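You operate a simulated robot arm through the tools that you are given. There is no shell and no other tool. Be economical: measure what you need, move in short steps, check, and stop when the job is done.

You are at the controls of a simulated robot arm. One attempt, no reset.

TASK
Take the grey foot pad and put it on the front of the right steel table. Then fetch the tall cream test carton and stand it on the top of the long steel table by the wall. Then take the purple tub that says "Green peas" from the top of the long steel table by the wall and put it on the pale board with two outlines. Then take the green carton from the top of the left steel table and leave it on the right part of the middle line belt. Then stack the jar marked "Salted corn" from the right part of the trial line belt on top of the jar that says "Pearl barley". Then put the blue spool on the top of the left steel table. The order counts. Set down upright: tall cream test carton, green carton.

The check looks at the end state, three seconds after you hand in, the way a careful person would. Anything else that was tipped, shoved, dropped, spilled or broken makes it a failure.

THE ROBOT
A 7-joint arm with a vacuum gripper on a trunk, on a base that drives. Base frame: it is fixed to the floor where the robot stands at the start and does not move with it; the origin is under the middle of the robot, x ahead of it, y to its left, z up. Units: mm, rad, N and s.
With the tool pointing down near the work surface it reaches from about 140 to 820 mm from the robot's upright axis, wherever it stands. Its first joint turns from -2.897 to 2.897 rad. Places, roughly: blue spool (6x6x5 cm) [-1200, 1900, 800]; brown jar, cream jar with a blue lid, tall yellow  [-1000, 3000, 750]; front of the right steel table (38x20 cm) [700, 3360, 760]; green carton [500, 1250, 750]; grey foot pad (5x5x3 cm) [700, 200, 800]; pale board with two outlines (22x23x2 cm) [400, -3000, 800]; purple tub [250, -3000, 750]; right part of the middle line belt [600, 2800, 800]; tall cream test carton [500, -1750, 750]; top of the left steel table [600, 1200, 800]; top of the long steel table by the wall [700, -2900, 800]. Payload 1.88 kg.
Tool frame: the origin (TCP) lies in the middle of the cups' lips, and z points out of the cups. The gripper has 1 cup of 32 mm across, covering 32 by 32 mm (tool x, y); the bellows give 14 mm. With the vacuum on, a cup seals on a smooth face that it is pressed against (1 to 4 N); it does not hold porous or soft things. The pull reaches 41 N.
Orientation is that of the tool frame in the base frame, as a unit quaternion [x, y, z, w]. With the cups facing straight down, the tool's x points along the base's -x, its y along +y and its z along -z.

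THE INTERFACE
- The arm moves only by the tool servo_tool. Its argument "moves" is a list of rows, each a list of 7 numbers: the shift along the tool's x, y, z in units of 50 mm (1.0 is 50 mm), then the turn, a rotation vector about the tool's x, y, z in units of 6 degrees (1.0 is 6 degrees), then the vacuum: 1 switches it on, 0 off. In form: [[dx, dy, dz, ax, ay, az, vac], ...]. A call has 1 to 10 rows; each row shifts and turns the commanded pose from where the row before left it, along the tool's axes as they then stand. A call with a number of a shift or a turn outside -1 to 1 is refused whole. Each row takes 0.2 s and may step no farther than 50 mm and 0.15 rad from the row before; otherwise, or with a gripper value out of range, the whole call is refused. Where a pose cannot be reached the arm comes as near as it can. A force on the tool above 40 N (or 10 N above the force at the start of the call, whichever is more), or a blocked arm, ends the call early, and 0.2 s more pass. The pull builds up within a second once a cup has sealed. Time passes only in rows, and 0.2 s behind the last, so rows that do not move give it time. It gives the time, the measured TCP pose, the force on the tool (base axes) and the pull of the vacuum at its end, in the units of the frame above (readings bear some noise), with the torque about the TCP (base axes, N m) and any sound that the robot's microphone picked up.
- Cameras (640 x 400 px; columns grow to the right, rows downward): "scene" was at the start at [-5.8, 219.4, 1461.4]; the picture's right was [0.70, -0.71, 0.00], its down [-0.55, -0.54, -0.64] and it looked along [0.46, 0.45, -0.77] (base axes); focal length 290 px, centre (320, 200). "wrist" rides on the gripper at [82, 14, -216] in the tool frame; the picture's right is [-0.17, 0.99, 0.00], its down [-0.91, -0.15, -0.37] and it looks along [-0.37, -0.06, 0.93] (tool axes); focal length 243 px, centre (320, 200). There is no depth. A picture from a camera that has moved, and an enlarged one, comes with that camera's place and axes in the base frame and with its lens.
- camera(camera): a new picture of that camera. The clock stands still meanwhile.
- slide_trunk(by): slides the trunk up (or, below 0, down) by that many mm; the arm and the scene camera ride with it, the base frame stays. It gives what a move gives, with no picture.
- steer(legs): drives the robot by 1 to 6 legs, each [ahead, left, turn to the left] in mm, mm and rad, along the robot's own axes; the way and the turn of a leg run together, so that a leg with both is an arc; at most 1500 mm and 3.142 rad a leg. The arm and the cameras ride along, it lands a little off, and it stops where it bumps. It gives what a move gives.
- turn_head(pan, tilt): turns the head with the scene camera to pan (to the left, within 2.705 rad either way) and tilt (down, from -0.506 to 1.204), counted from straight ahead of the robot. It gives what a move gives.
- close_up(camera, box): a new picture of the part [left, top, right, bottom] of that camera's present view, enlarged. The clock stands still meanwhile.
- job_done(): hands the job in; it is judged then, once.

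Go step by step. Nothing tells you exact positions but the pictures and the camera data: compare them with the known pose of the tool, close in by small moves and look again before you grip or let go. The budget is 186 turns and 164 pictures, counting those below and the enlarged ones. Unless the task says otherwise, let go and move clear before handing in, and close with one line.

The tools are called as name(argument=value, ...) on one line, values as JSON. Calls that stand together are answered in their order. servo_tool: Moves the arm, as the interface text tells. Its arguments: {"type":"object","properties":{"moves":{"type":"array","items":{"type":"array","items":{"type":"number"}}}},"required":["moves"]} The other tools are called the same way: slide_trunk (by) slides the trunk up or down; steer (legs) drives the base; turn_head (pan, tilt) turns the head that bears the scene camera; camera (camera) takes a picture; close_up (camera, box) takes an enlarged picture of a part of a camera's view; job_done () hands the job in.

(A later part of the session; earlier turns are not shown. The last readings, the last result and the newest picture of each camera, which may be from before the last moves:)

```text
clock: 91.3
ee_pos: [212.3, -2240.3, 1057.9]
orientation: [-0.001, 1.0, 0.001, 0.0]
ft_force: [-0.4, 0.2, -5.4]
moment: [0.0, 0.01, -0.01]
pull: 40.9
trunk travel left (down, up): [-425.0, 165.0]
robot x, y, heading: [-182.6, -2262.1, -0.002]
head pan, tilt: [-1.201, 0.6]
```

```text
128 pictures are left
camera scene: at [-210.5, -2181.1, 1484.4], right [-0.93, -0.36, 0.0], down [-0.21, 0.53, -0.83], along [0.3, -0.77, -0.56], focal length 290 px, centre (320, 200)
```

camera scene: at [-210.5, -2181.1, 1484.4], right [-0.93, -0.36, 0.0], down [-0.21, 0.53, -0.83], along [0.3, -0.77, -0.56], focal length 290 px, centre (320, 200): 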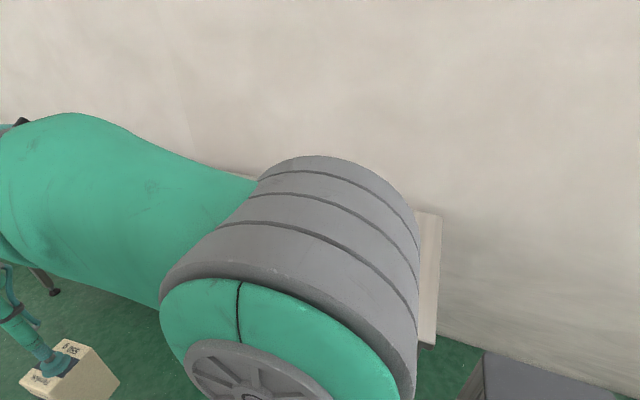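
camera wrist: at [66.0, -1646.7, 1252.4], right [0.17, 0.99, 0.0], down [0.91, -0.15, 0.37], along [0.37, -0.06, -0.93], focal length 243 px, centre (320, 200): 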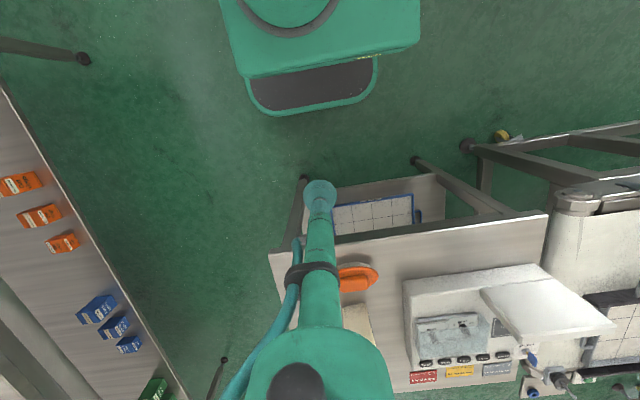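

Turn to face the wall table (heading −90°) and look.

steer(legs=[[0, 0, -1.57]])

turn_head(pan=0.55, tilt=0.6)

camera(camera="scene")

camera(camera="wrist")

```text
clock: 95.6
ee_pos: [-161.3, -2659.5, 1057.5]
orientation: [0.71, 0.704, 0.0, 0.0]
ft_force: [0.9, -0.8, -5.4]
moment: [0.05, 0.0, 0.03]
pull: 40.3
trunk travel left (down, up): [-425.0, 165.0]
robot x, y, heading: [-183.6, -2265.8, -1.578]
head pan, tilt: [-1.201, 0.6]
```

```text
clock: 97.3
ee_pos: [-161.6, -2659.7, 1057.9]
orientation: [0.71, 0.704, 0.0, 0.0]
ft_force: [-0.2, 0.1, -5.9]
moment: [0.01, 0.0, 0.03]
pull: 40.6
trunk travel left (down, up): [-425.0, 165.0]
robot x, y, heading: [-184.7, -2266.7, -1.578]
head pan, tilt: [0.55, 0.6]
```

```text
127 pictures are left
camera scene: at [27.3, -2279.9, 1484.4], right [-0.86, -0.51, 0.0], down [-0.29, 0.48, -0.83], along [0.42, -0.71, -0.57], focal length 290 px, centre (320, 200)
```

scene: 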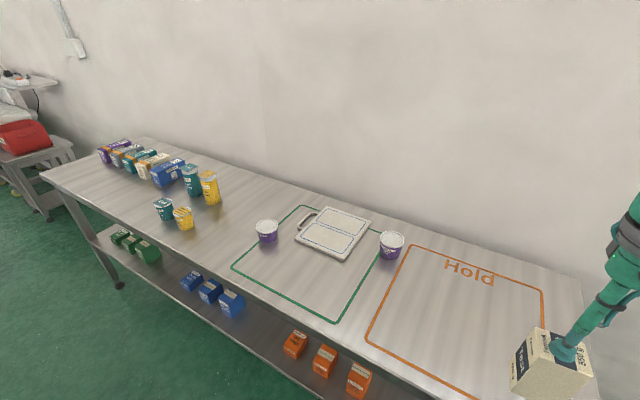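

```text
126 pictures are left
camera wrist: at [-147.0, -2578.8, 1272.9], right [0.98, -0.17, 0.0], down [-0.16, -0.91, 0.37], along [-0.07, -0.37, -0.93], focal length 243 px, centre (320, 200)
```

wrist: 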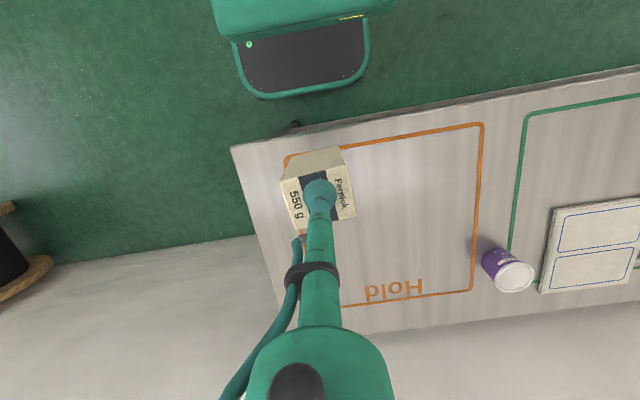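

The carton hangs near the table's right end. There are two purple tubs; I zoom in to read them and find a clear spot.

close_up(camera="scene", box=[240, 190, 440, 315])

close_up(camera="scene", box=[90, 130, 290, 255])

```text
3.20 times, centred on (340, 252) of scene
camera zoom: at [27.3, -2279.9, 1484.4], right [-0.86, -0.51, 0.0], down [-0.29, 0.48, -0.83], along [0.42, -0.71, -0.57], focal length 928 px, centre (256, 32)
```

zoom: 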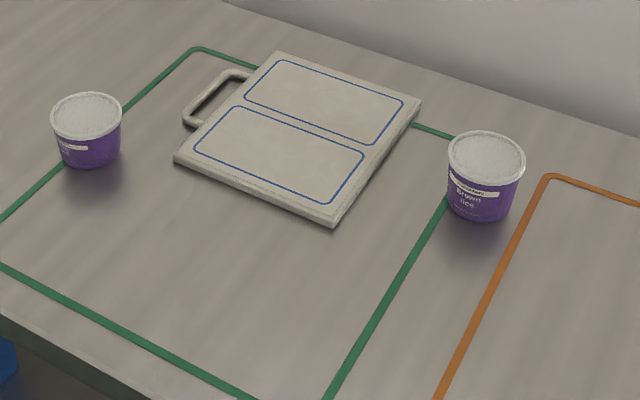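

```text
3.20 times, centred on (190, 192) of scene
camera zoom: at [27.3, -2279.9, 1484.4], right [-0.86, -0.51, 0.0], down [-0.29, 0.48, -0.83], along [0.42, -0.71, -0.57], focal length 928 px, centre (736, 224)
```

zoom: 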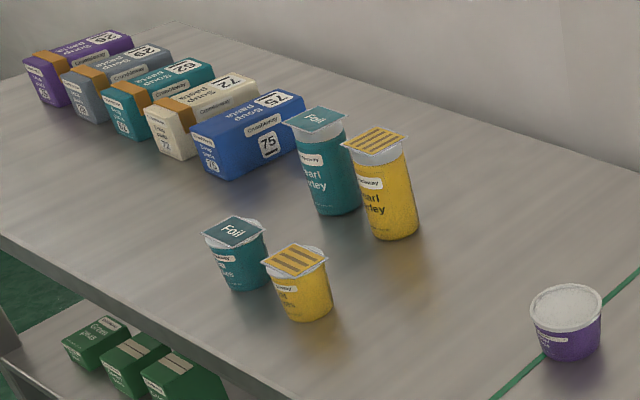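

close_up(camera="scene", box=[371, 225, 411, 265])

close_up(camera="scene", box=[250, 212, 290, 252])

```text
10.00 times, centred on (391, 245) of scene
camera zoom: at [27.3, -2279.9, 1484.4], right [-0.86, -0.51, 0.0], down [-0.29, 0.48, -0.83], along [0.42, -0.71, -0.57], focal length 2900 px, centre (-390, -250)
```

zoom: 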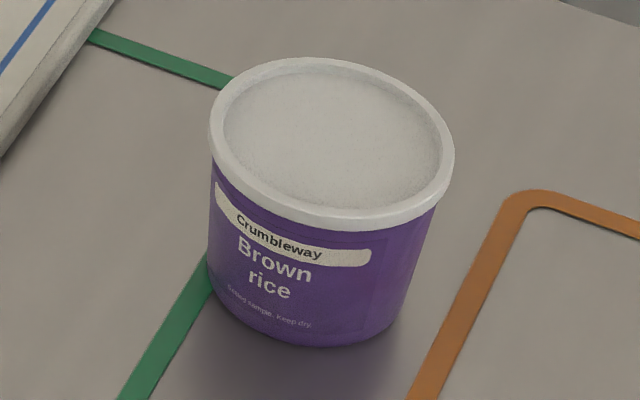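

```text
10.00 times, centred on (270, 232) of scene
camera zoom: at [27.3, -2279.9, 1484.4], right [-0.86, -0.51, 0.0], down [-0.29, 0.48, -0.83], along [0.42, -0.71, -0.57], focal length 2900 px, centre (820, -120)
```

zoom: 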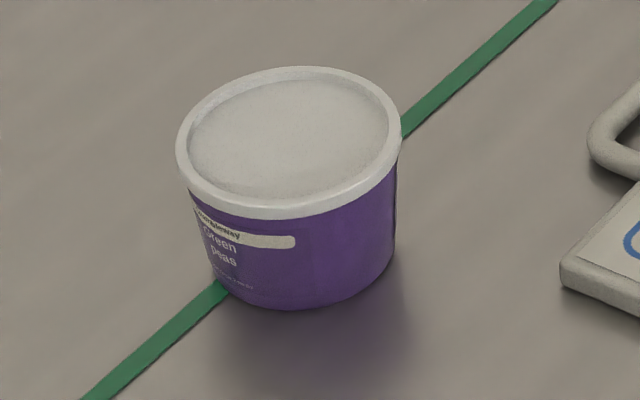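

The left tub at (595, -2862) is "Green peas"; the right is "Brown rice". Board centre ≈ (402, -3015). I'll stand the carton on the free stretch at about (760, -2900); drive left along the table to x≈580.

steer(legs=[[40, 760, 0.007]])

turn_head(pan=0.3, tilt=0.75)

camera(camera="scene")

camera(camera="wrist")

```text
clock: 101.5
ee_pos: [607.9, -2705.0, 1057.9]
orientation: [0.709, 0.705, 0.001, -0.001]
ft_force: [0.1, -0.1, -5.8]
moment: [0.01, -0.03, -0.04]
pull: 41.0
trunk travel left (down, up): [-425.0, 165.0]
robot x, y, heading: [585.7, -2312.9, -1.574]
head pan, tilt: [0.55, 0.6]
```

```text
clock: 102.2
ee_pos: [605.2, -2706.6, 1058.8]
orientation: [0.709, 0.705, 0.0, -0.001]
ft_force: [-0.8, 0.0, -5.7]
moment: [0.01, -0.02, 0.0]
pull: 40.2
trunk travel left (down, up): [-425.0, 165.0]
robot x, y, heading: [584.1, -2306.4, -1.572]
head pan, tilt: [0.3, 0.75]
```

```text
121 pictures are left
camera scene: at [772.0, -2328.5, 1471.6], right [-0.96, -0.29, 0.0], down [-0.2, 0.65, -0.73], along [0.21, -0.7, -0.68], focal length 290 px, centre (320, 200)
```

scene: 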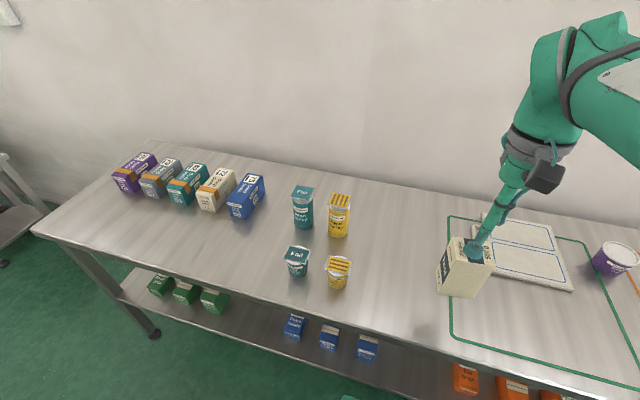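

```text
120 pictures are left
camera wrist: at [620.4, -2624.5, 1272.8], right [0.99, -0.17, 0.0], down [-0.16, -0.91, 0.37], along [-0.06, -0.37, -0.93], focal length 243 px, centre (320, 200)
```

wrist: 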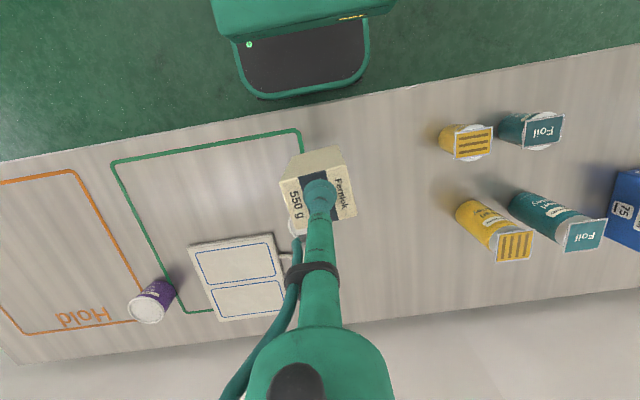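

Free spot at about (735, -2890), clear of the yellow cups and the tub. Move the carton over it and lower part-way.

servo_tool(moves=[[-0.61, 0.43, 0, 0, 0, 0, 1], [-0.61, 0.43, 0, 0, 0, 0, 1], [-0.61, 0.43, 0, 0, 0, 0, 1], [-0.61, 0.43, 0, 0, 0, 0, 1], [-0.61, 0.43, 0, 0, 0, 0, 1], [-0.61, 0.43, 0, 0, 0, 0, 1], [0, 0, 0.8, 0, 0, 0, 1], [0, 0, 0.8, 0, 0, 0, 1], [0, 0, 0.8, 0, 0, 0, 1], [0, 0, 0, 0, 0, 0, 1]])

camera(camera="scene")

camera(camera="wrist")

```text
clock: 104.5
ee_pos: [737.5, -2890.2, 937.2]
orientation: [0.709, 0.705, 0.0, 0.0]
ft_force: [0.2, 0.5, -4.7]
moment: [0.01, -0.01, 0.03]
pull: 40.5
trunk travel left (down, up): [-425.0, 165.0]
robot x, y, heading: [583.7, -2309.9, -1.571]
head pan, tilt: [0.3, 0.75]
```

```text
119 pictures are left
camera scene: at [772.1, -2328.6, 1471.5], right [-0.96, -0.29, 0.0], down [-0.2, 0.65, -0.73], along [0.21, -0.7, -0.68], focal length 290 px, centre (320, 200)
```

scene: 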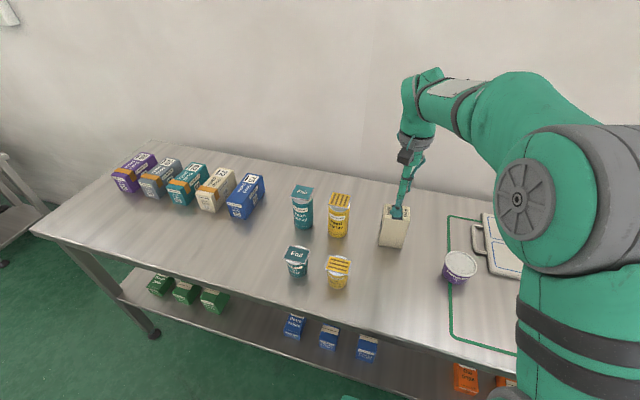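

```text
118 pictures are left
camera wrist: at [750.6, -2808.9, 1151.0], right [0.99, -0.17, 0.0], down [-0.16, -0.91, 0.37], along [-0.06, -0.37, -0.93], focal length 243 px, centre (320, 200)
```

wrist: 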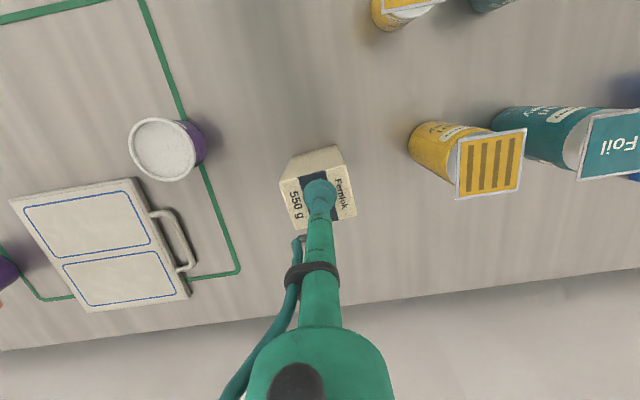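

Clear on all sides. Lower gently to the table.

servo_tool(moves=[[0, 0, 0.6, 0, 0, 0, 1], [0, 0, 0.4, 0, 0, 0, 1], [0, 0, 0.1, 0, 0, 0, 1], [0, 0, 0, 0, 0, 0, 1]])

close_up(camera="scene", box=[340, 180, 460, 255])

```text
clock: 104.9
ee_pos: [738.9, -2893.9, 919.8]
orientation: [0.709, 0.705, -0.005, 0.012]
ft_force: [-0.9, 2.2, 15.1]
moment: [0.07, 0.1, -0.28]
pull: 40.4
trunk travel left (down, up): [-425.0, 165.0]
robot x, y, heading: [584.0, -2313.1, -1.577]
head pan, tilt: [0.3, 0.75]
stopped in row 2: the force on the tool passed its limit at 85 N (the readings are from after the stop); the commanded pose is now the measured one
```

```text
5.33 times, centred on (400, 218) of scene
camera zoom: at [771.5, -2326.6, 1471.6], right [-0.96, -0.29, 0.0], down [-0.2, 0.65, -0.73], along [0.21, -0.7, -0.68], focal length 1546 px, centre (-107, 107)
```

zoom: 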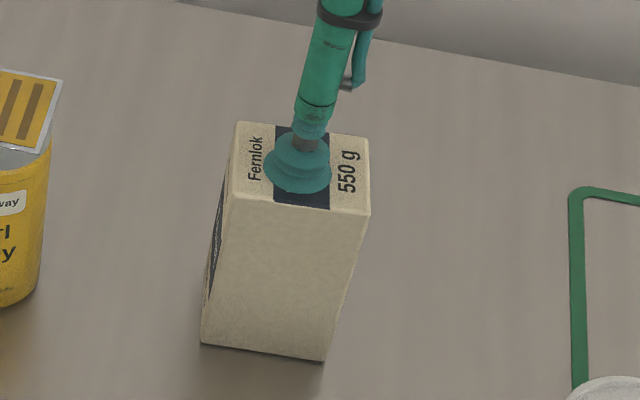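

Contact came earlier than expected: this table is higher (≈808 mm). I'll lift a little, straighten the tool, and look.

servo_tool(moves=[[0, 0, -0.2, 0, 0, 0, 1], [0, 0, -0.2, 0.094, 0.23, 0, 1], [0, 0, 0, 0, 0, 0, 1], [0, 0, 0, 0, 0, 0, 1]])

close_up(camera="scene", box=[340, 180, 460, 255])

```text
clock: 105.9
ee_pos: [737.6, -2893.8, 936.3]
orientation: [0.709, 0.705, 0.001, -0.003]
ft_force: [-1.2, 1.1, -6.7]
moment: [0.05, 0.01, 0.0]
pull: 41.0
trunk travel left (down, up): [-425.0, 165.0]
robot x, y, heading: [583.5, -2307.0, -1.576]
head pan, tilt: [0.3, 0.75]
```

```text
5.33 times, centred on (400, 218) of scene
camera zoom: at [772.0, -2328.5, 1471.5], right [-0.96, -0.29, 0.0], down [-0.2, 0.65, -0.73], along [0.21, -0.7, -0.68], focal length 1546 px, centre (-107, 107)
```

zoom: 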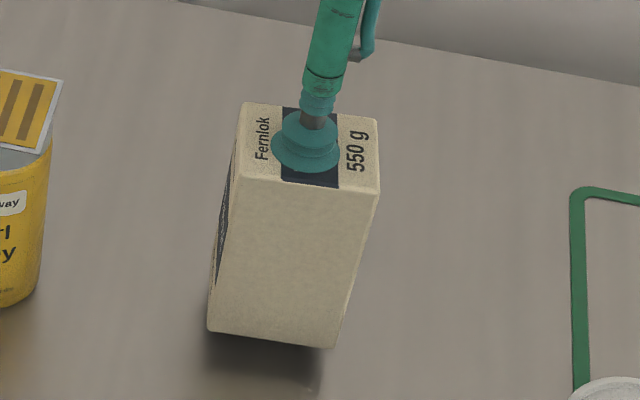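

servo_tool(moves=[[0, 0, 0.1, -0.03, -0.05, 0, 1], [0, 0, 0.08, 0, 0, 0, 1], [0, 0, 0.04, 0, 0, 0, 1], [0, 0, 0, 0, 0, 0, 1]])

close_up(camera="scene", box=[340, 180, 460, 255])

```text
clock: 106.9
ee_pos: [737.3, -2893.2, 924.5]
orientation: [0.709, 0.705, 0.001, -0.001]
ft_force: [0.1, -0.1, -5.7]
moment: [0.05, -0.04, 0.02]
pull: 40.8
trunk travel left (down, up): [-425.0, 165.0]
robot x, y, heading: [582.8, -2306.9, -1.575]
head pan, tilt: [0.3, 0.75]
```

```text
5.33 times, centred on (400, 218) of scene
camera zoom: at [771.9, -2328.5, 1471.5], right [-0.96, -0.29, 0.0], down [-0.2, 0.65, -0.73], along [0.21, -0.7, -0.68], focal length 1546 px, centre (-107, 107)
```

zoom: 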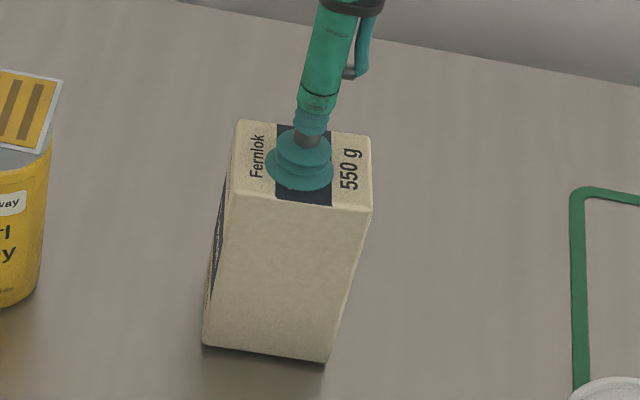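

servo_tool(moves=[[0, 0, 0.03, 0, 0, 0, 1], [0, 0, 0.03, 0, 0, 0, 1], [0, 0, 0, 0, 0, 0, 1]])

```text
clock: 107.7
ee_pos: [738.7, -2893.7, 923.4]
orientation: [0.709, 0.705, 0.0, 0.001]
ft_force: [-3.3, 2.8, 7.7]
moment: [-0.01, -0.1, -0.02]
pull: 40.5
trunk travel left (down, up): [-425.0, 165.0]
robot x, y, heading: [581.8, -2310.9, -1.578]
head pan, tilt: [0.3, 0.75]
```

Resting on the table. Release and lift off.

servo_tool(moves=[[0, 0, -0.01, 0, 0, 0, 1], [0, 0, 0, 0, 0, 0, 0], [0, 0, 0, 0, 0, 0, 0], [0, 0, 0, 0, 0, 0, 0], [0, 0, -0.1, 0, 0, 0, 0], [0, 0, -0.4, 0, 0, 0, 0], [0, 0, -0.8, 0, 0, 0, 0], [0, 0, -0.8, 0, 0, 0, 0]])

close_up(camera="scene", box=[320, 170, 560, 320])

camera(camera="wrist")

```text
clock: 109.5
ee_pos: [738.6, -2895.0, 1026.0]
orientation: [0.709, 0.706, 0.0, -0.002]
ft_force: [0.2, -0.2, 0.7]
moment: [0.04, -0.03, 0.0]
pull: 0.0
trunk travel left (down, up): [-425.0, 165.0]
robot x, y, heading: [585.1, -2309.1, -1.577]
head pan, tilt: [0.3, 0.75]
```

```text
2.67 times, centred on (440, 245) of scene
camera zoom: at [771.9, -2328.3, 1471.5], right [-0.96, -0.29, 0.0], down [-0.2, 0.65, -0.73], along [0.21, -0.7, -0.68], focal length 773 px, centre (0, 80)
```

zoom: 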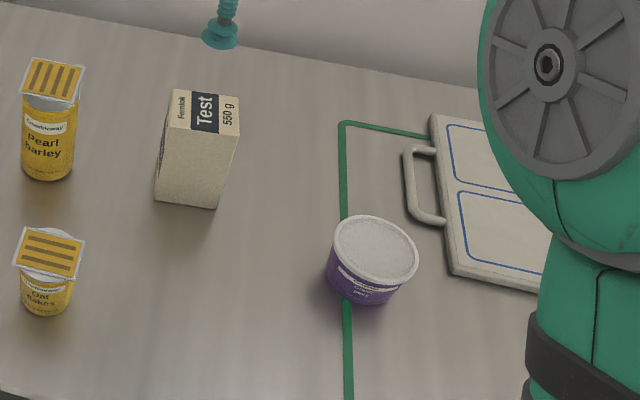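

```text
113 pictures are left
camera wrist: at [753.2, -2813.9, 1241.5], right [0.99, -0.17, 0.0], down [-0.16, -0.91, 0.37], along [-0.07, -0.37, -0.93], focal length 243 px, centre (320, 200)
```

wrist: 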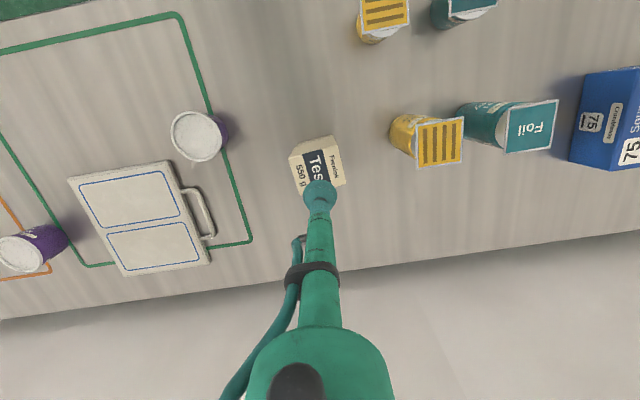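

Carton stands upright. The Green peas tub's top is at about (561, -2830, 870). Move above it.

servo_tool(moves=[[0.32, -0.89, 0, 0, 0, 0, 0], [0.32, -0.89, 0, 0, 0, 0, 0], [0.32, -0.89, 0, 0, 0, 0, 0], [0.32, -0.89, 0, 0, 0, 0, 0], [0, 0, 0.9, 0, 0, 0, 0], [0, 0, 0.9, 0, 0, 0, 0], [0, 0, 0, 0, 0, 0, 0]])

close_up(camera="wrist", box=[200, 80, 440, 230])

close_up(camera="scene", box=[400, 210, 520, 285])

```text
clock: 111.1
ee_pos: [561.5, -2829.1, 939.2]
orientation: [0.71, 0.704, 0.0, 0.001]
ft_force: [0.2, 0.1, 0.2]
moment: [0.0, 0.03, 0.02]
pull: 0.0
trunk travel left (down, up): [-425.0, 165.0]
robot x, y, heading: [584.6, -2307.2, -1.571]
head pan, tilt: [0.3, 0.75]
```

```text
2.67 times, centred on (320, 155) of wrist
camera zoom: at [575.8, -2747.7, 1153.9], right [0.99, -0.17, 0.0], down [-0.16, -0.91, 0.37], along [-0.06, -0.37, -0.93], focal length 647 px, centre (320, 320)
```

zoom: 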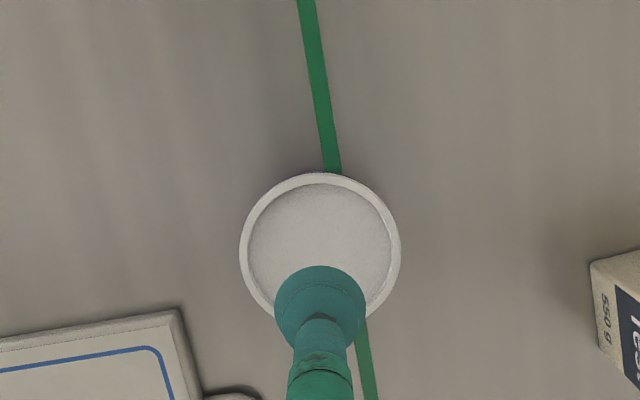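

```text
5.33 times, centred on (460, 248) of scene
camera zoom: at [771.9, -2328.5, 1471.5], right [-0.96, -0.29, 0.0], down [-0.2, 0.65, -0.73], along [0.21, -0.7, -0.68], focal length 1546 px, centre (-427, -53)
```

zoom: 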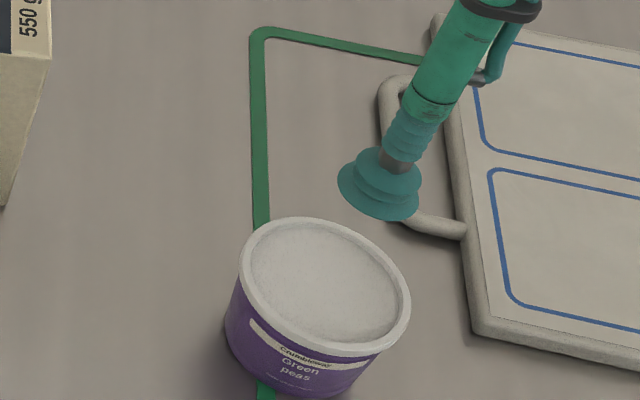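

servo_tool(moves=[[0.04, 0.03, 0.7, 0, 0, 0, 0], [0, 0, 0.3, 0, 0, 0, 1], [0, 0, 0.1, 0, 0, 0, 1], [0, 0, 0.06, 0, 0, 0, 1], [0, 0, 0.06, 0, 0, 0, 1], [0, 0, 0, 0, 0, 0, 1], [0, 0, 0, 0, 0, 0, 1]])

close_up(camera="scene", box=[400, 210, 520, 285])

```text
clock: 112.7
ee_pos: [561.0, -2827.5, 876.8]
orientation: [0.709, 0.705, 0.001, 0.0]
ft_force: [-0.5, 0.6, 0.5]
moment: [-0.01, 0.0, 0.03]
pull: 40.7
trunk travel left (down, up): [-425.0, 165.0]
robot x, y, heading: [584.5, -2310.8, -1.579]
head pan, tilt: [0.3, 0.75]
```

```text
5.33 times, centred on (460, 248) of scene
camera zoom: at [771.9, -2328.2, 1471.5], right [-0.96, -0.29, 0.0], down [-0.2, 0.65, -0.73], along [0.21, -0.7, -0.68], focal length 1546 px, centre (-427, -53)
```

zoom: 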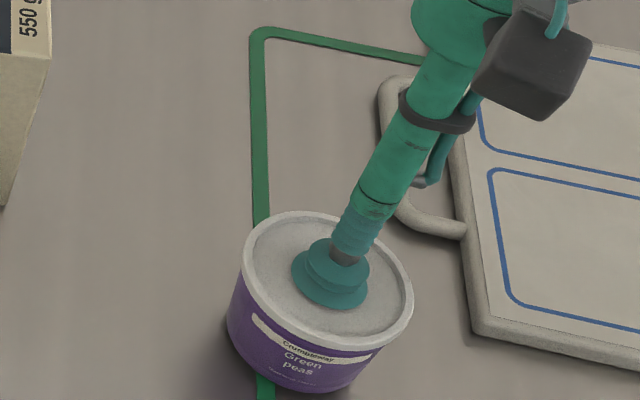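

Sealed. Lift and carry the tub over the near outline of the board (~(382, -2918)).

servo_tool(moves=[[0, 0, -0.3, 0, 0, 0, 1], [0, 0, -0.9, 0, 0, 0, 1], [0, 0, -0.9, 0, 0, 0, 1], [-0.36, -0.72, 0, 0, 0, 0, 1], [-0.36, -0.72, 0, 0, 0, 0, 1], [-0.36, -0.72, 0, 0, 0, 0, 1], [-0.36, -0.72, 0, 0, 0, 0, 1], [-0.36, -0.72, 0, 0, 0, 0, 1], [0, 0, 0, 0, 0, 0, 1]])

turn_head(pan=-0.5, tilt=0.8)

camera(camera="wrist")

camera(camera="scene")

```text
clock: 114.7
ee_pos: [380.9, -2913.1, 982.1]
orientation: [0.709, 0.705, 0.001, 0.0]
ft_force: [-0.5, -0.6, -1.3]
moment: [0.04, -0.03, 0.01]
pull: 40.8
trunk travel left (down, up): [-425.0, 165.0]
robot x, y, heading: [584.9, -2307.3, -1.575]
head pan, tilt: [0.3, 0.75]
```

```text
clock: 115.8
ee_pos: [381.8, -2913.9, 982.2]
orientation: [0.709, 0.706, 0.0, 0.001]
ft_force: [0.3, -0.3, -1.6]
moment: [0.02, -0.06, 0.0]
pull: 40.5
trunk travel left (down, up): [-425.0, 165.0]
robot x, y, heading: [582.3, -2305.6, -1.572]
head pan, tilt: [-0.499, 0.799]
```

```text
109 pictures are left
camera wrist: at [395.4, -2832.3, 1196.9], right [0.99, -0.17, 0.0], down [-0.16, -0.91, 0.37], along [-0.06, -0.37, -0.93], focal length 243 px, centre (320, 200)
```

wrist: 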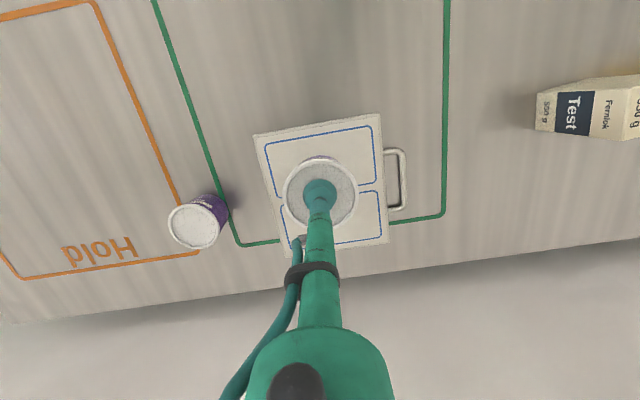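

```text
108 pictures are left
camera scene: at [708.8, -2319.6, 1467.6], right [-0.88, 0.48, 0.0], down [0.35, 0.63, -0.7], along [-0.34, -0.61, -0.72], focal length 290 px, centre (320, 200)
```

scene: 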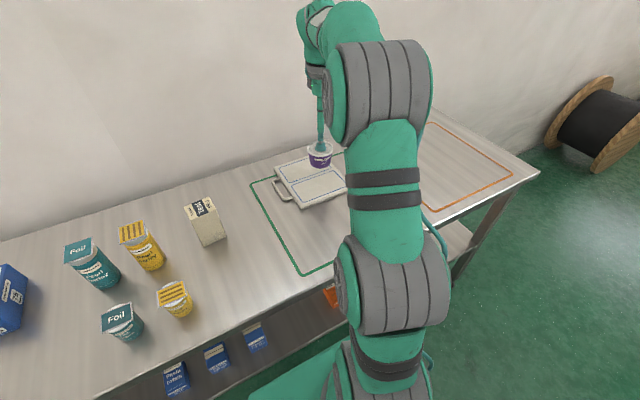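

The tub is directly above the near outline. Lower it; contact expected near TCP z 893.

servo_tool(moves=[[0, 0, 0.8, 0, 0, 0, 1], [0, 0, 0.5, 0, 0, 0, 1], [0, 0, 0.16, 0, 0, 0, 1], [0, 0, 0, 0, 0, 0, 1]])

close_up(camera="scene", box=[260, 130, 380, 205])

```text
clock: 116.8
ee_pos: [381.2, -2914.4, 908.4]
orientation: [0.709, 0.706, 0.001, 0.0]
ft_force: [-0.2, 0.1, -1.5]
moment: [0.0, -0.01, 0.02]
pull: 41.0
trunk travel left (down, up): [-425.0, 165.0]
robot x, y, heading: [585.5, -2309.3, -1.58]
head pan, tilt: [-0.499, 0.799]
```

```text
5.33 times, centred on (320, 168) of scene
camera zoom: at [708.8, -2319.6, 1467.5], right [-0.88, 0.48, 0.0], down [0.35, 0.63, -0.7], along [-0.34, -0.61, -0.72], focal length 1546 px, centre (320, 373)
```

zoom: 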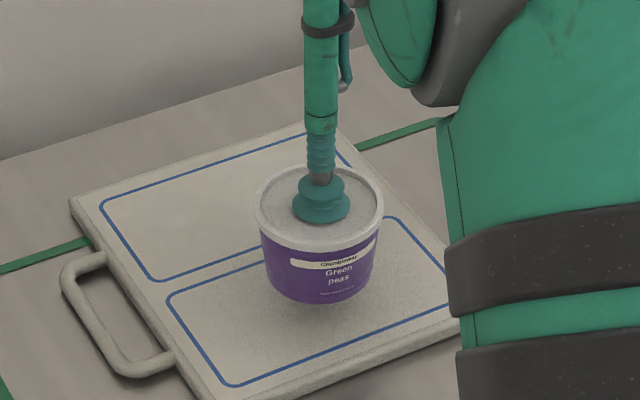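

servo_tool(moves=[[0, 0, 0.14, 0, 0, 0, 1], [0, 0, 0.06, 0, 0, 0, 1], [0, 0, 0.03, 0, 0, 0, 1], [0, 0, 0, 0, 0, 0, 1]])

close_up(camera="scene", box=[260, 130, 380, 205])

```text
clock: 117.8
ee_pos: [381.3, -2914.3, 897.0]
orientation: [0.709, 0.705, 0.002, -0.001]
ft_force: [-0.7, 0.2, -2.2]
moment: [-0.02, 0.01, 0.01]
pull: 40.8
trunk travel left (down, up): [-425.0, 165.0]
robot x, y, heading: [581.2, -2308.3, -1.568]
head pan, tilt: [-0.499, 0.799]
```

```text
5.33 times, centred on (320, 168) of scene
camera zoom: at [708.8, -2319.6, 1467.5], right [-0.88, 0.48, 0.0], down [0.35, 0.63, -0.7], along [-0.34, -0.61, -0.72], focal length 1546 px, centre (320, 373)
```

zoom: 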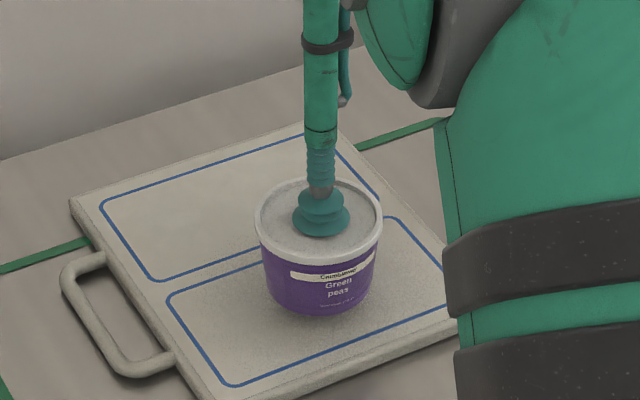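

servo_tool(moves=[[0, 0, 0.04, 0, 0, 0, 1], [0, 0, 0.03, 0, 0, 0, 1], [0, 0, 0, 0, 0, 0, 1]])

```text
clock: 118.7
ee_pos: [380.7, -2915.5, 894.4]
orientation: [0.709, 0.705, 0.0, 0.0]
ft_force: [-0.5, 0.5, -1.1]
moment: [0.01, -0.02, 0.0]
pull: 40.6
trunk travel left (down, up): [-425.0, 165.0]
robot x, y, heading: [586.3, -2313.0, -1.577]
head pan, tilt: [-0.499, 0.799]
```

servo_tool(moves=[[0, 0, 0.03, 0, 0, 0, 1], [0, 0, 0.03, 0, 0, 0, 1], [0, 0, 0, 0, 0, 0, 1]])

close_up(camera="scene", box=[260, 130, 380, 205])

```text
clock: 119.5
ee_pos: [381.4, -2915.8, 891.5]
orientation: [0.708, 0.706, 0.0, 0.0]
ft_force: [0.2, -0.7, -1.5]
moment: [-0.01, 0.01, 0.01]
pull: 40.4
trunk travel left (down, up): [-425.0, 165.0]
robot x, y, heading: [586.5, -2313.0, -1.577]
head pan, tilt: [-0.499, 0.799]
```

```text
5.33 times, centred on (320, 168) of scene
camera zoom: at [708.8, -2319.6, 1467.5], right [-0.88, 0.48, 0.0], down [0.35, 0.63, -0.7], along [-0.34, -0.61, -0.72], focal length 1546 px, centre (320, 373)
```

zoom: 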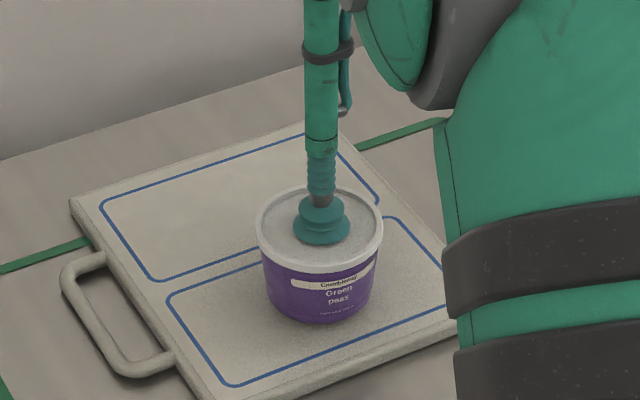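

servo_tool(moves=[[0, 0, 0.03, 0, 0, 0, 1], [0, 0, 0.03, 0, 0, 0, 1], [0, 0, 0, 0, 0, 0, 1]])

```text
clock: 120.2
ee_pos: [381.0, -2916.5, 887.6]
orientation: [0.709, 0.705, 0.001, 0.0]
ft_force: [0.7, 0.5, -0.9]
moment: [0.02, 0.02, 0.0]
pull: 40.4
trunk travel left (down, up): [-425.0, 165.0]
robot x, y, heading: [583.3, -2312.9, -1.578]
head pan, tilt: [-0.499, 0.799]
```

servo_tool(moves=[[0, 0, 0.03, 0, 0, 0, 1], [0, 0, 0.03, 0, 0, 0, 1], [0, 0, 0, 0, 0, 0, 1]])

close_up(camera="scene", box=[290, 150, 350, 195])

```text
clock: 121.0
ee_pos: [381.2, -2915.1, 886.3]
orientation: [0.709, 0.705, 0.002, -0.001]
ft_force: [0.4, 0.3, -1.2]
moment: [0.0, 0.01, 0.0]
pull: 40.7
trunk travel left (down, up): [-425.0, 165.0]
robot x, y, heading: [583.7, -2307.3, -1.574]
head pan, tilt: [-0.499, 0.799]
```

```text
8.89 times, centred on (320, 172) of scene
camera zoom: at [708.8, -2319.6, 1467.5], right [-0.88, 0.48, 0.0], down [0.35, 0.63, -0.7], along [-0.34, -0.61, -0.72], focal length 2577 px, centre (320, 444)
```

zoom: 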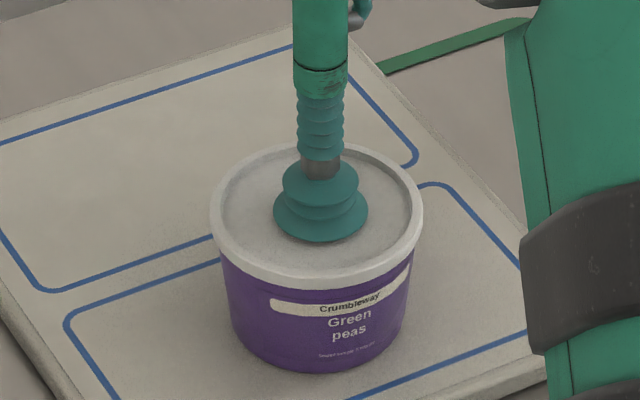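

servo_tool(moves=[[0, 0, 0.03, 0, 0, 0, 1], [0, 0, 0.03, 0, 0, 0, 1], [0, 0, 0, 0, 0, 0, 1]])

servo_tool(moves=[[0, 0, 0, 0, 0, 0, 1]])

```text
clock: 121.8
ee_pos: [381.2, -2915.9, 883.5]
orientation: [0.709, 0.705, -0.001, 0.001]
ft_force: [-1.4, 3.3, 11.4]
moment: [0.02, -0.05, 0.01]
pull: 40.5
trunk travel left (down, up): [-425.0, 165.0]
robot x, y, heading: [583.9, -2309.4, -1.576]
head pan, tilt: [-0.499, 0.799]
```

```text
clock: 122.2
ee_pos: [381.8, -2916.7, 883.0]
orientation: [0.709, 0.705, -0.001, 0.001]
ft_force: [-2.7, 1.0, 10.8]
moment: [0.0, -0.07, -0.01]
pull: 40.7
trunk travel left (down, up): [-425.0, 165.0]
robot x, y, heading: [582.2, -2310.7, -1.579]
head pan, tilt: [-0.499, 0.799]
```

The tub rests on the board. Release and lift.

servo_tool(moves=[[0, 0, -0.02, 0, 0, 0, 1], [0, 0, 0, 0, 0, 0, 0], [0, 0, 0, 0, 0, 0, 0], [0, 0, 0, 0, 0, 0, 0], [0, 0, -0.1, 0, 0, 0, 0], [0, 0, -0.4, 0, 0, 0, 0], [0, 0, -0.9, 0, 0, 0, 0], [0, 0, -0.9, 0, 0, 0, 0], [0.5, 0.4, -0.7, 0, 0, 0, 0]])

close_up(camera="scene", box=[160, 130, 400, 280])

```text
clock: 124.2
ee_pos: [400.4, -2892.7, 1032.3]
orientation: [0.709, 0.705, 0.0, -0.001]
ft_force: [-0.2, 0.3, -0.1]
moment: [0.05, -0.09, 0.02]
pull: 0.0
trunk travel left (down, up): [-425.0, 165.0]
robot x, y, heading: [582.7, -2309.7, -1.576]
head pan, tilt: [-0.499, 0.799]
```

```text
2.67 times, centred on (280, 205) of scene
camera zoom: at [708.5, -2319.8, 1467.5], right [-0.88, 0.48, 0.0], down [0.35, 0.63, -0.7], along [-0.34, -0.61, -0.72], focal length 773 px, centre (427, 187)
```

zoom: 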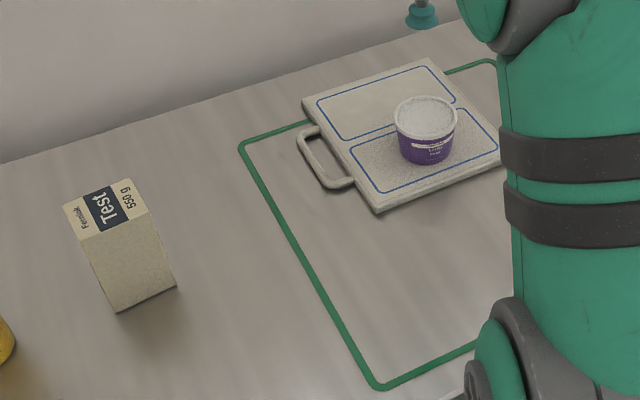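

Tub sits on the board. Now retract, drive back out and go to the left steel table (y≈1200).

servo_tool(moves=[[0.7, 0.63, -0.1, 0, 0, 0, 0], [0.7, 0.63, -0.1, 0, 0, 0, 0], [0.7, 0.63, -0.1, 0, 0, 0, 0], [0.7, 0.63, -0.1, 0, 0, 0, 0], [0.7, 0.63, -0.1, 0, 0, 0, 0], [0.7, 0.63, 0, 0, 0, 0, 0]])

steer(legs=[[0, -770, 0], [0, 0, 1.576], [0, 1500, 0], [0, 1500, 0], [0, 300, 0]])

turn_head(pan=0.5, tilt=0.65)

camera(camera="scene")

```text
clock: 125.7
ee_pos: [594.9, -2681.8, 1057.9]
orientation: [0.71, 0.705, 0.001, 0.0]
ft_force: [-0.3, -0.2, -0.8]
moment: [0.03, -0.03, 0.0]
pull: 0.1
trunk travel left (down, up): [-425.0, 165.0]
robot x, y, heading: [583.2, -2308.7, -1.578]
head pan, tilt: [-0.499, 0.799]
```

```text
clock: 131.4
ee_pos: [-33.7, -2625.4, 1059.3]
orientation: [0.54, 0.842, 0.0, 0.001]
ft_force: [-0.4, -0.1, -0.7]
moment: [-0.02, -0.01, 0.0]
pull: 0.1
trunk travel left (down, up): [-425.0, 165.0]
robot x, y, heading: [-200.1, -2295.7, -1.138]
head pan, tilt: [-0.499, 0.799]
stopped in leg 2: the robot was blocked; the commanded pose is now the measured one
```

```text
clock: 132.7
ee_pos: [-35.3, -2625.1, 1058.6]
orientation: [0.541, 0.841, 0.0, 0.0]
ft_force: [-0.3, 0.1, 0.1]
moment: [-0.01, 0.03, 0.0]
pull: 0.1
trunk travel left (down, up): [-425.0, 165.0]
robot x, y, heading: [-202.7, -2293.1, -1.138]
head pan, tilt: [0.499, 0.649]
```

```text
102 pictures are left
camera scene: at [-7.8, -2219.9, 1480.1], right [-0.6, -0.8, 0.0], down [-0.48, 0.36, -0.8], along [0.64, -0.48, -0.6], focal length 290 px, centre (320, 200)
```

scene: 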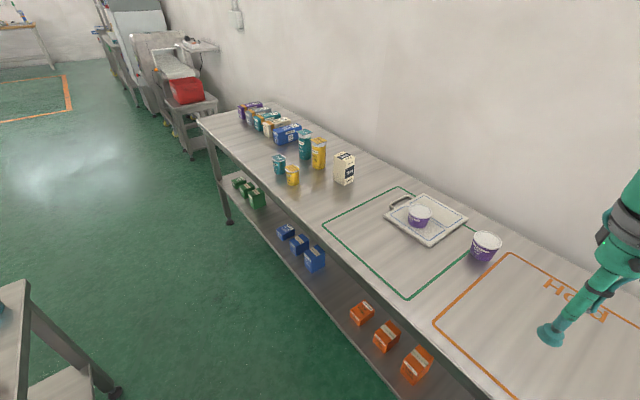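

The base's corner touched something while turning (probably the table leg). Everything still stands. I'll back away in +y and finish the turn.

steer(legs=[[-109, 50, 0], [0, 0, 1.138]])

camera(camera="scene")

```text
clock: 136.7
ee_pos: [170.7, -2167.4, 1059.7]
orientation: [0.008, 1.0, -0.001, 0.001]
ft_force: [0.0, -0.1, 0.1]
moment: [-0.04, -0.01, -0.02]
pull: 0.0
trunk travel left (down, up): [-425.0, 165.0]
robot x, y, heading: [-198.4, -2171.1, -0.016]
head pan, tilt: [0.499, 0.649]
```

```text
101 pictures are left
camera scene: at [-181.8, -1965.7, 1480.1], right [0.46, -0.89, 0.0], down [-0.54, -0.28, -0.8], along [0.71, 0.37, -0.6], focal length 290 px, centre (320, 200)
```

scene: 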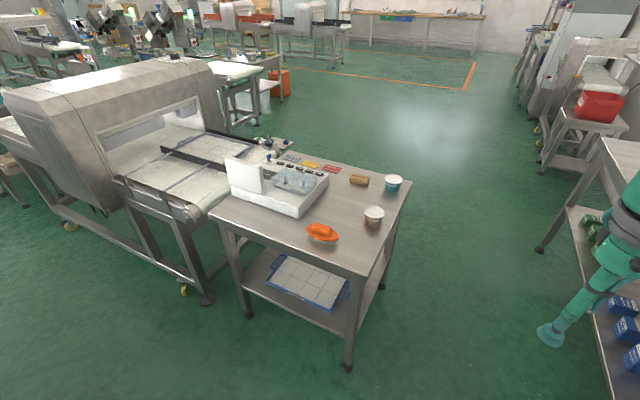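

Turned freely. Drive up the aisle to the left steel table.

steer(legs=[[0, 1500, 0.016], [0, 1500, 0], [0, 370, 0]])

turn_head(pan=0.15, tilt=0.7)

camera(camera="scene")

```text
clock: 153.3
ee_pos: [234.2, 1235.6, 1059.2]
orientation: [0.019, 1.0, 0.0, 0.0]
ft_force: [-0.1, 0.5, -0.5]
moment: [0.0, -0.01, -0.01]
pull: 0.0
trunk travel left (down, up): [-425.0, 165.0]
robot x, y, heading: [-136.4, 1241.0, -0.034]
head pan, tilt: [0.499, 0.649]
```

```text
clock: 154.2
ee_pos: [234.0, 1234.6, 1059.2]
orientation: [0.019, 1.0, 0.001, 0.0]
ft_force: [-1.1, 0.2, 0.9]
moment: [-0.02, 0.05, 0.01]
pull: 0.0
trunk travel left (down, up): [-425.0, 165.0]
robot x, y, heading: [-140.4, 1234.0, -0.032]
head pan, tilt: [0.15, 0.7]
```

```text
100 pictures are left
camera scene: at [-107.6, 1414.9, 1475.8], right [0.11, -0.99, 0.0], down [-0.64, -0.07, -0.77], along [0.76, 0.09, -0.64], focal length 290 px, centre (320, 200)
```

scene: 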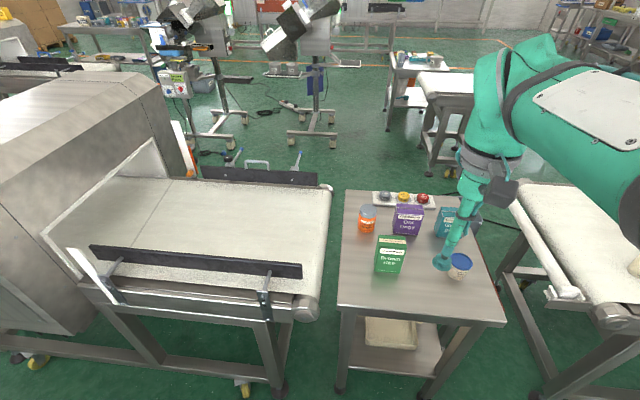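

The green carton stands on the near side of the left table. Zoom in for its top.

close_up(camera="scene", box=[340, 180, 500, 280])

camera(camera="wrist")

```text
4.00 times, centred on (420, 230) of scene
camera zoom: at [-107.6, 1414.9, 1475.8], right [0.11, -0.99, 0.0], down [-0.64, -0.07, -0.77], along [0.76, 0.09, -0.64], focal length 1160 px, centre (-80, 80)
```

zoom: 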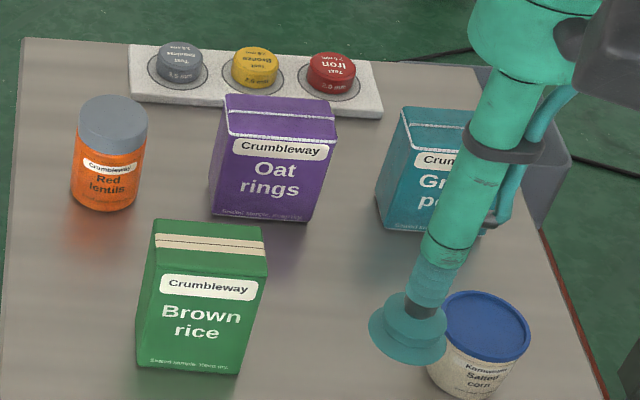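

```text
98 pictures are left
camera wrist: at [152.4, 1252.2, 1273.9], right [0.2, 0.98, 0.0], down [0.91, -0.19, 0.38], along [0.37, -0.08, -0.93], focal length 243 px, centre (320, 200)
```

wrist: 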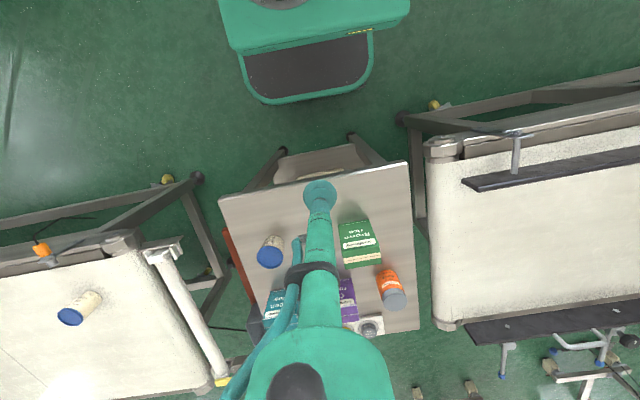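

The carton's top is about (455, 1282, 872), roughly 40 mm deep; I'll position over it and check.

servo_tool(moves=[[-0.88, 0.22, 0, 0, 0, 0, 0], [-0.88, 0.22, 0, 0, 0, 0, 0], [-0.88, 0.22, 0, 0, 0, 0, 0], [-0.88, 0.22, 0, 0, 0, 0, 0], [-0.88, 0.22, 0, 0, 0, 0, 0], [0, 0, 0.9, 0, 0, 0, 0], [0, 0, 0.9, 0, 0, 0, 0], [0, 0, 0, 0, 0, 0, 0]])

close_up(camera="wrist", box=[200, 80, 440, 230])

close_up(camera="scene", box=[340, 200, 460, 275])

```text
clock: 156.0
ee_pos: [457.4, 1282.7, 966.9]
orientation: [0.018, 1.0, 0.001, 0.001]
ft_force: [0.1, -0.1, 0.4]
moment: [0.0, 0.0, 0.0]
pull: 0.0
trunk travel left (down, up): [-425.0, 165.0]
robot x, y, heading: [-135.1, 1238.4, -0.038]
head pan, tilt: [0.15, 0.7]
```

```text
2.67 times, centred on (320, 155) of wrist
camera zoom: at [375.2, 1298.5, 1181.6], right [0.2, 0.98, 0.0], down [0.91, -0.19, 0.38], along [0.37, -0.08, -0.93], focal length 647 px, centre (320, 320)
```

zoom: 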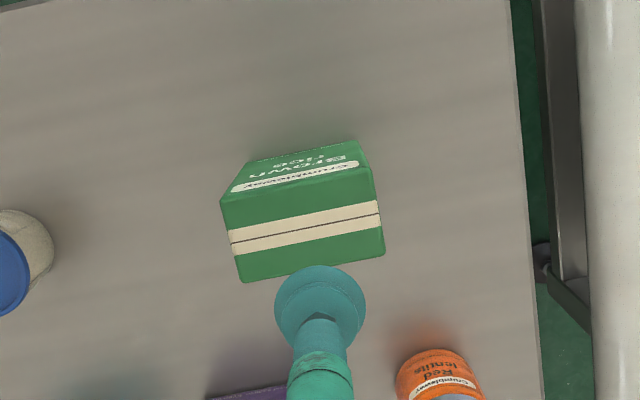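

```text
5.33 times, centred on (400, 238) of scene
camera zoom: at [-107.3, 1414.9, 1475.8], right [0.11, -0.99, 0.0], down [-0.64, -0.07, -0.76], along [0.76, 0.09, -0.64], focal length 1546 px, centre (-107, 0)
```

zoom: 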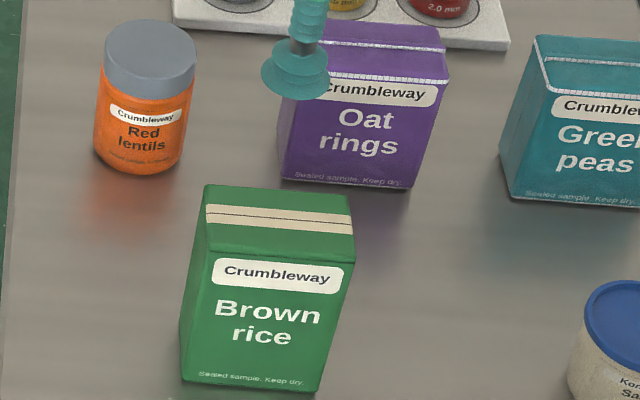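

servo_tool(moves=[[0.18, -0.13, 0, 0, 0, 0, 0], [0, 0, 0.8, 0, 0, 0, 0], [0, 0, 0.3, 0, 0, 0, 0], [0, 0, 0, 0, 0, 0, 0]])

close_up(camera="wrist", box=[200, 80, 440, 230])

close_up(camera="scene", box=[340, 200, 460, 275])

```text
clock: 157.0
ee_pos: [447.2, 1276.4, 913.9]
orientation: [0.019, 1.0, 0.0, 0.0]
ft_force: [0.3, 0.2, 0.0]
moment: [0.0, 0.02, 0.0]
pull: 0.1
trunk travel left (down, up): [-425.0, 165.0]
robot x, y, heading: [-132.6, 1236.5, -0.035]
head pan, tilt: [0.15, 0.7]
```

```text
2.67 times, centred on (320, 155) of wrist
camera zoom: at [365.5, 1292.7, 1128.6], right [0.2, 0.98, 0.0], down [0.91, -0.19, 0.38], along [0.37, -0.08, -0.93], focal length 647 px, centre (320, 320)
```

zoom: 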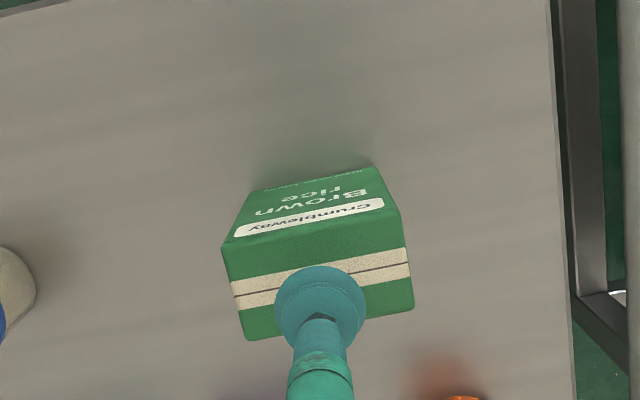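

```text
5.33 times, centred on (400, 238) of scene
camera zoom: at [-107.4, 1414.9, 1475.8], right [0.11, -0.99, 0.0], down [-0.64, -0.07, -0.76], along [0.76, 0.09, -0.64], focal length 1546 px, centre (-107, 0)
```

zoom: 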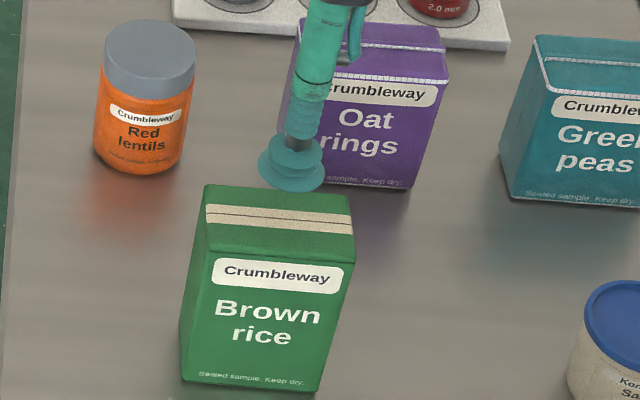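

Aligned; face near z 875–883. Descend slowly with vacuum on.

servo_tool(moves=[[0, 0, 0.4, 0, 0, 0, 1], [0, 0, 0.1, 0, 0, 0, 1], [0, 0, 0.06, 0, 0, 0, 1], [0, 0, 0.06, 0, 0, 0, 1], [0, 0, 0, 0, 0, 0, 1], [0, 0, 0, 0, 0, 0, 1]])

close_up(camera="scene", box=[340, 200, 460, 275])

```text
clock: 158.4
ee_pos: [447.5, 1276.0, 883.0]
orientation: [0.019, 1.0, 0.0, 0.0]
ft_force: [-0.1, -0.1, 0.4]
moment: [-0.05, 0.04, 0.01]
pull: 0.0
trunk travel left (down, up): [-425.0, 165.0]
robot x, y, heading: [-135.5, 1235.9, -0.04]
head pan, tilt: [0.15, 0.7]
```

```text
5.33 times, centred on (400, 238) of scene
camera zoom: at [-107.5, 1414.8, 1475.8], right [0.11, -0.99, 0.0], down [-0.64, -0.07, -0.76], along [0.76, 0.09, -0.64], focal length 1546 px, centre (-107, 0)
```

zoom: 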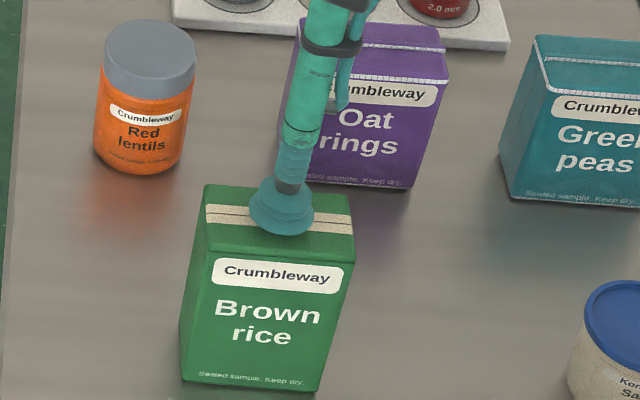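

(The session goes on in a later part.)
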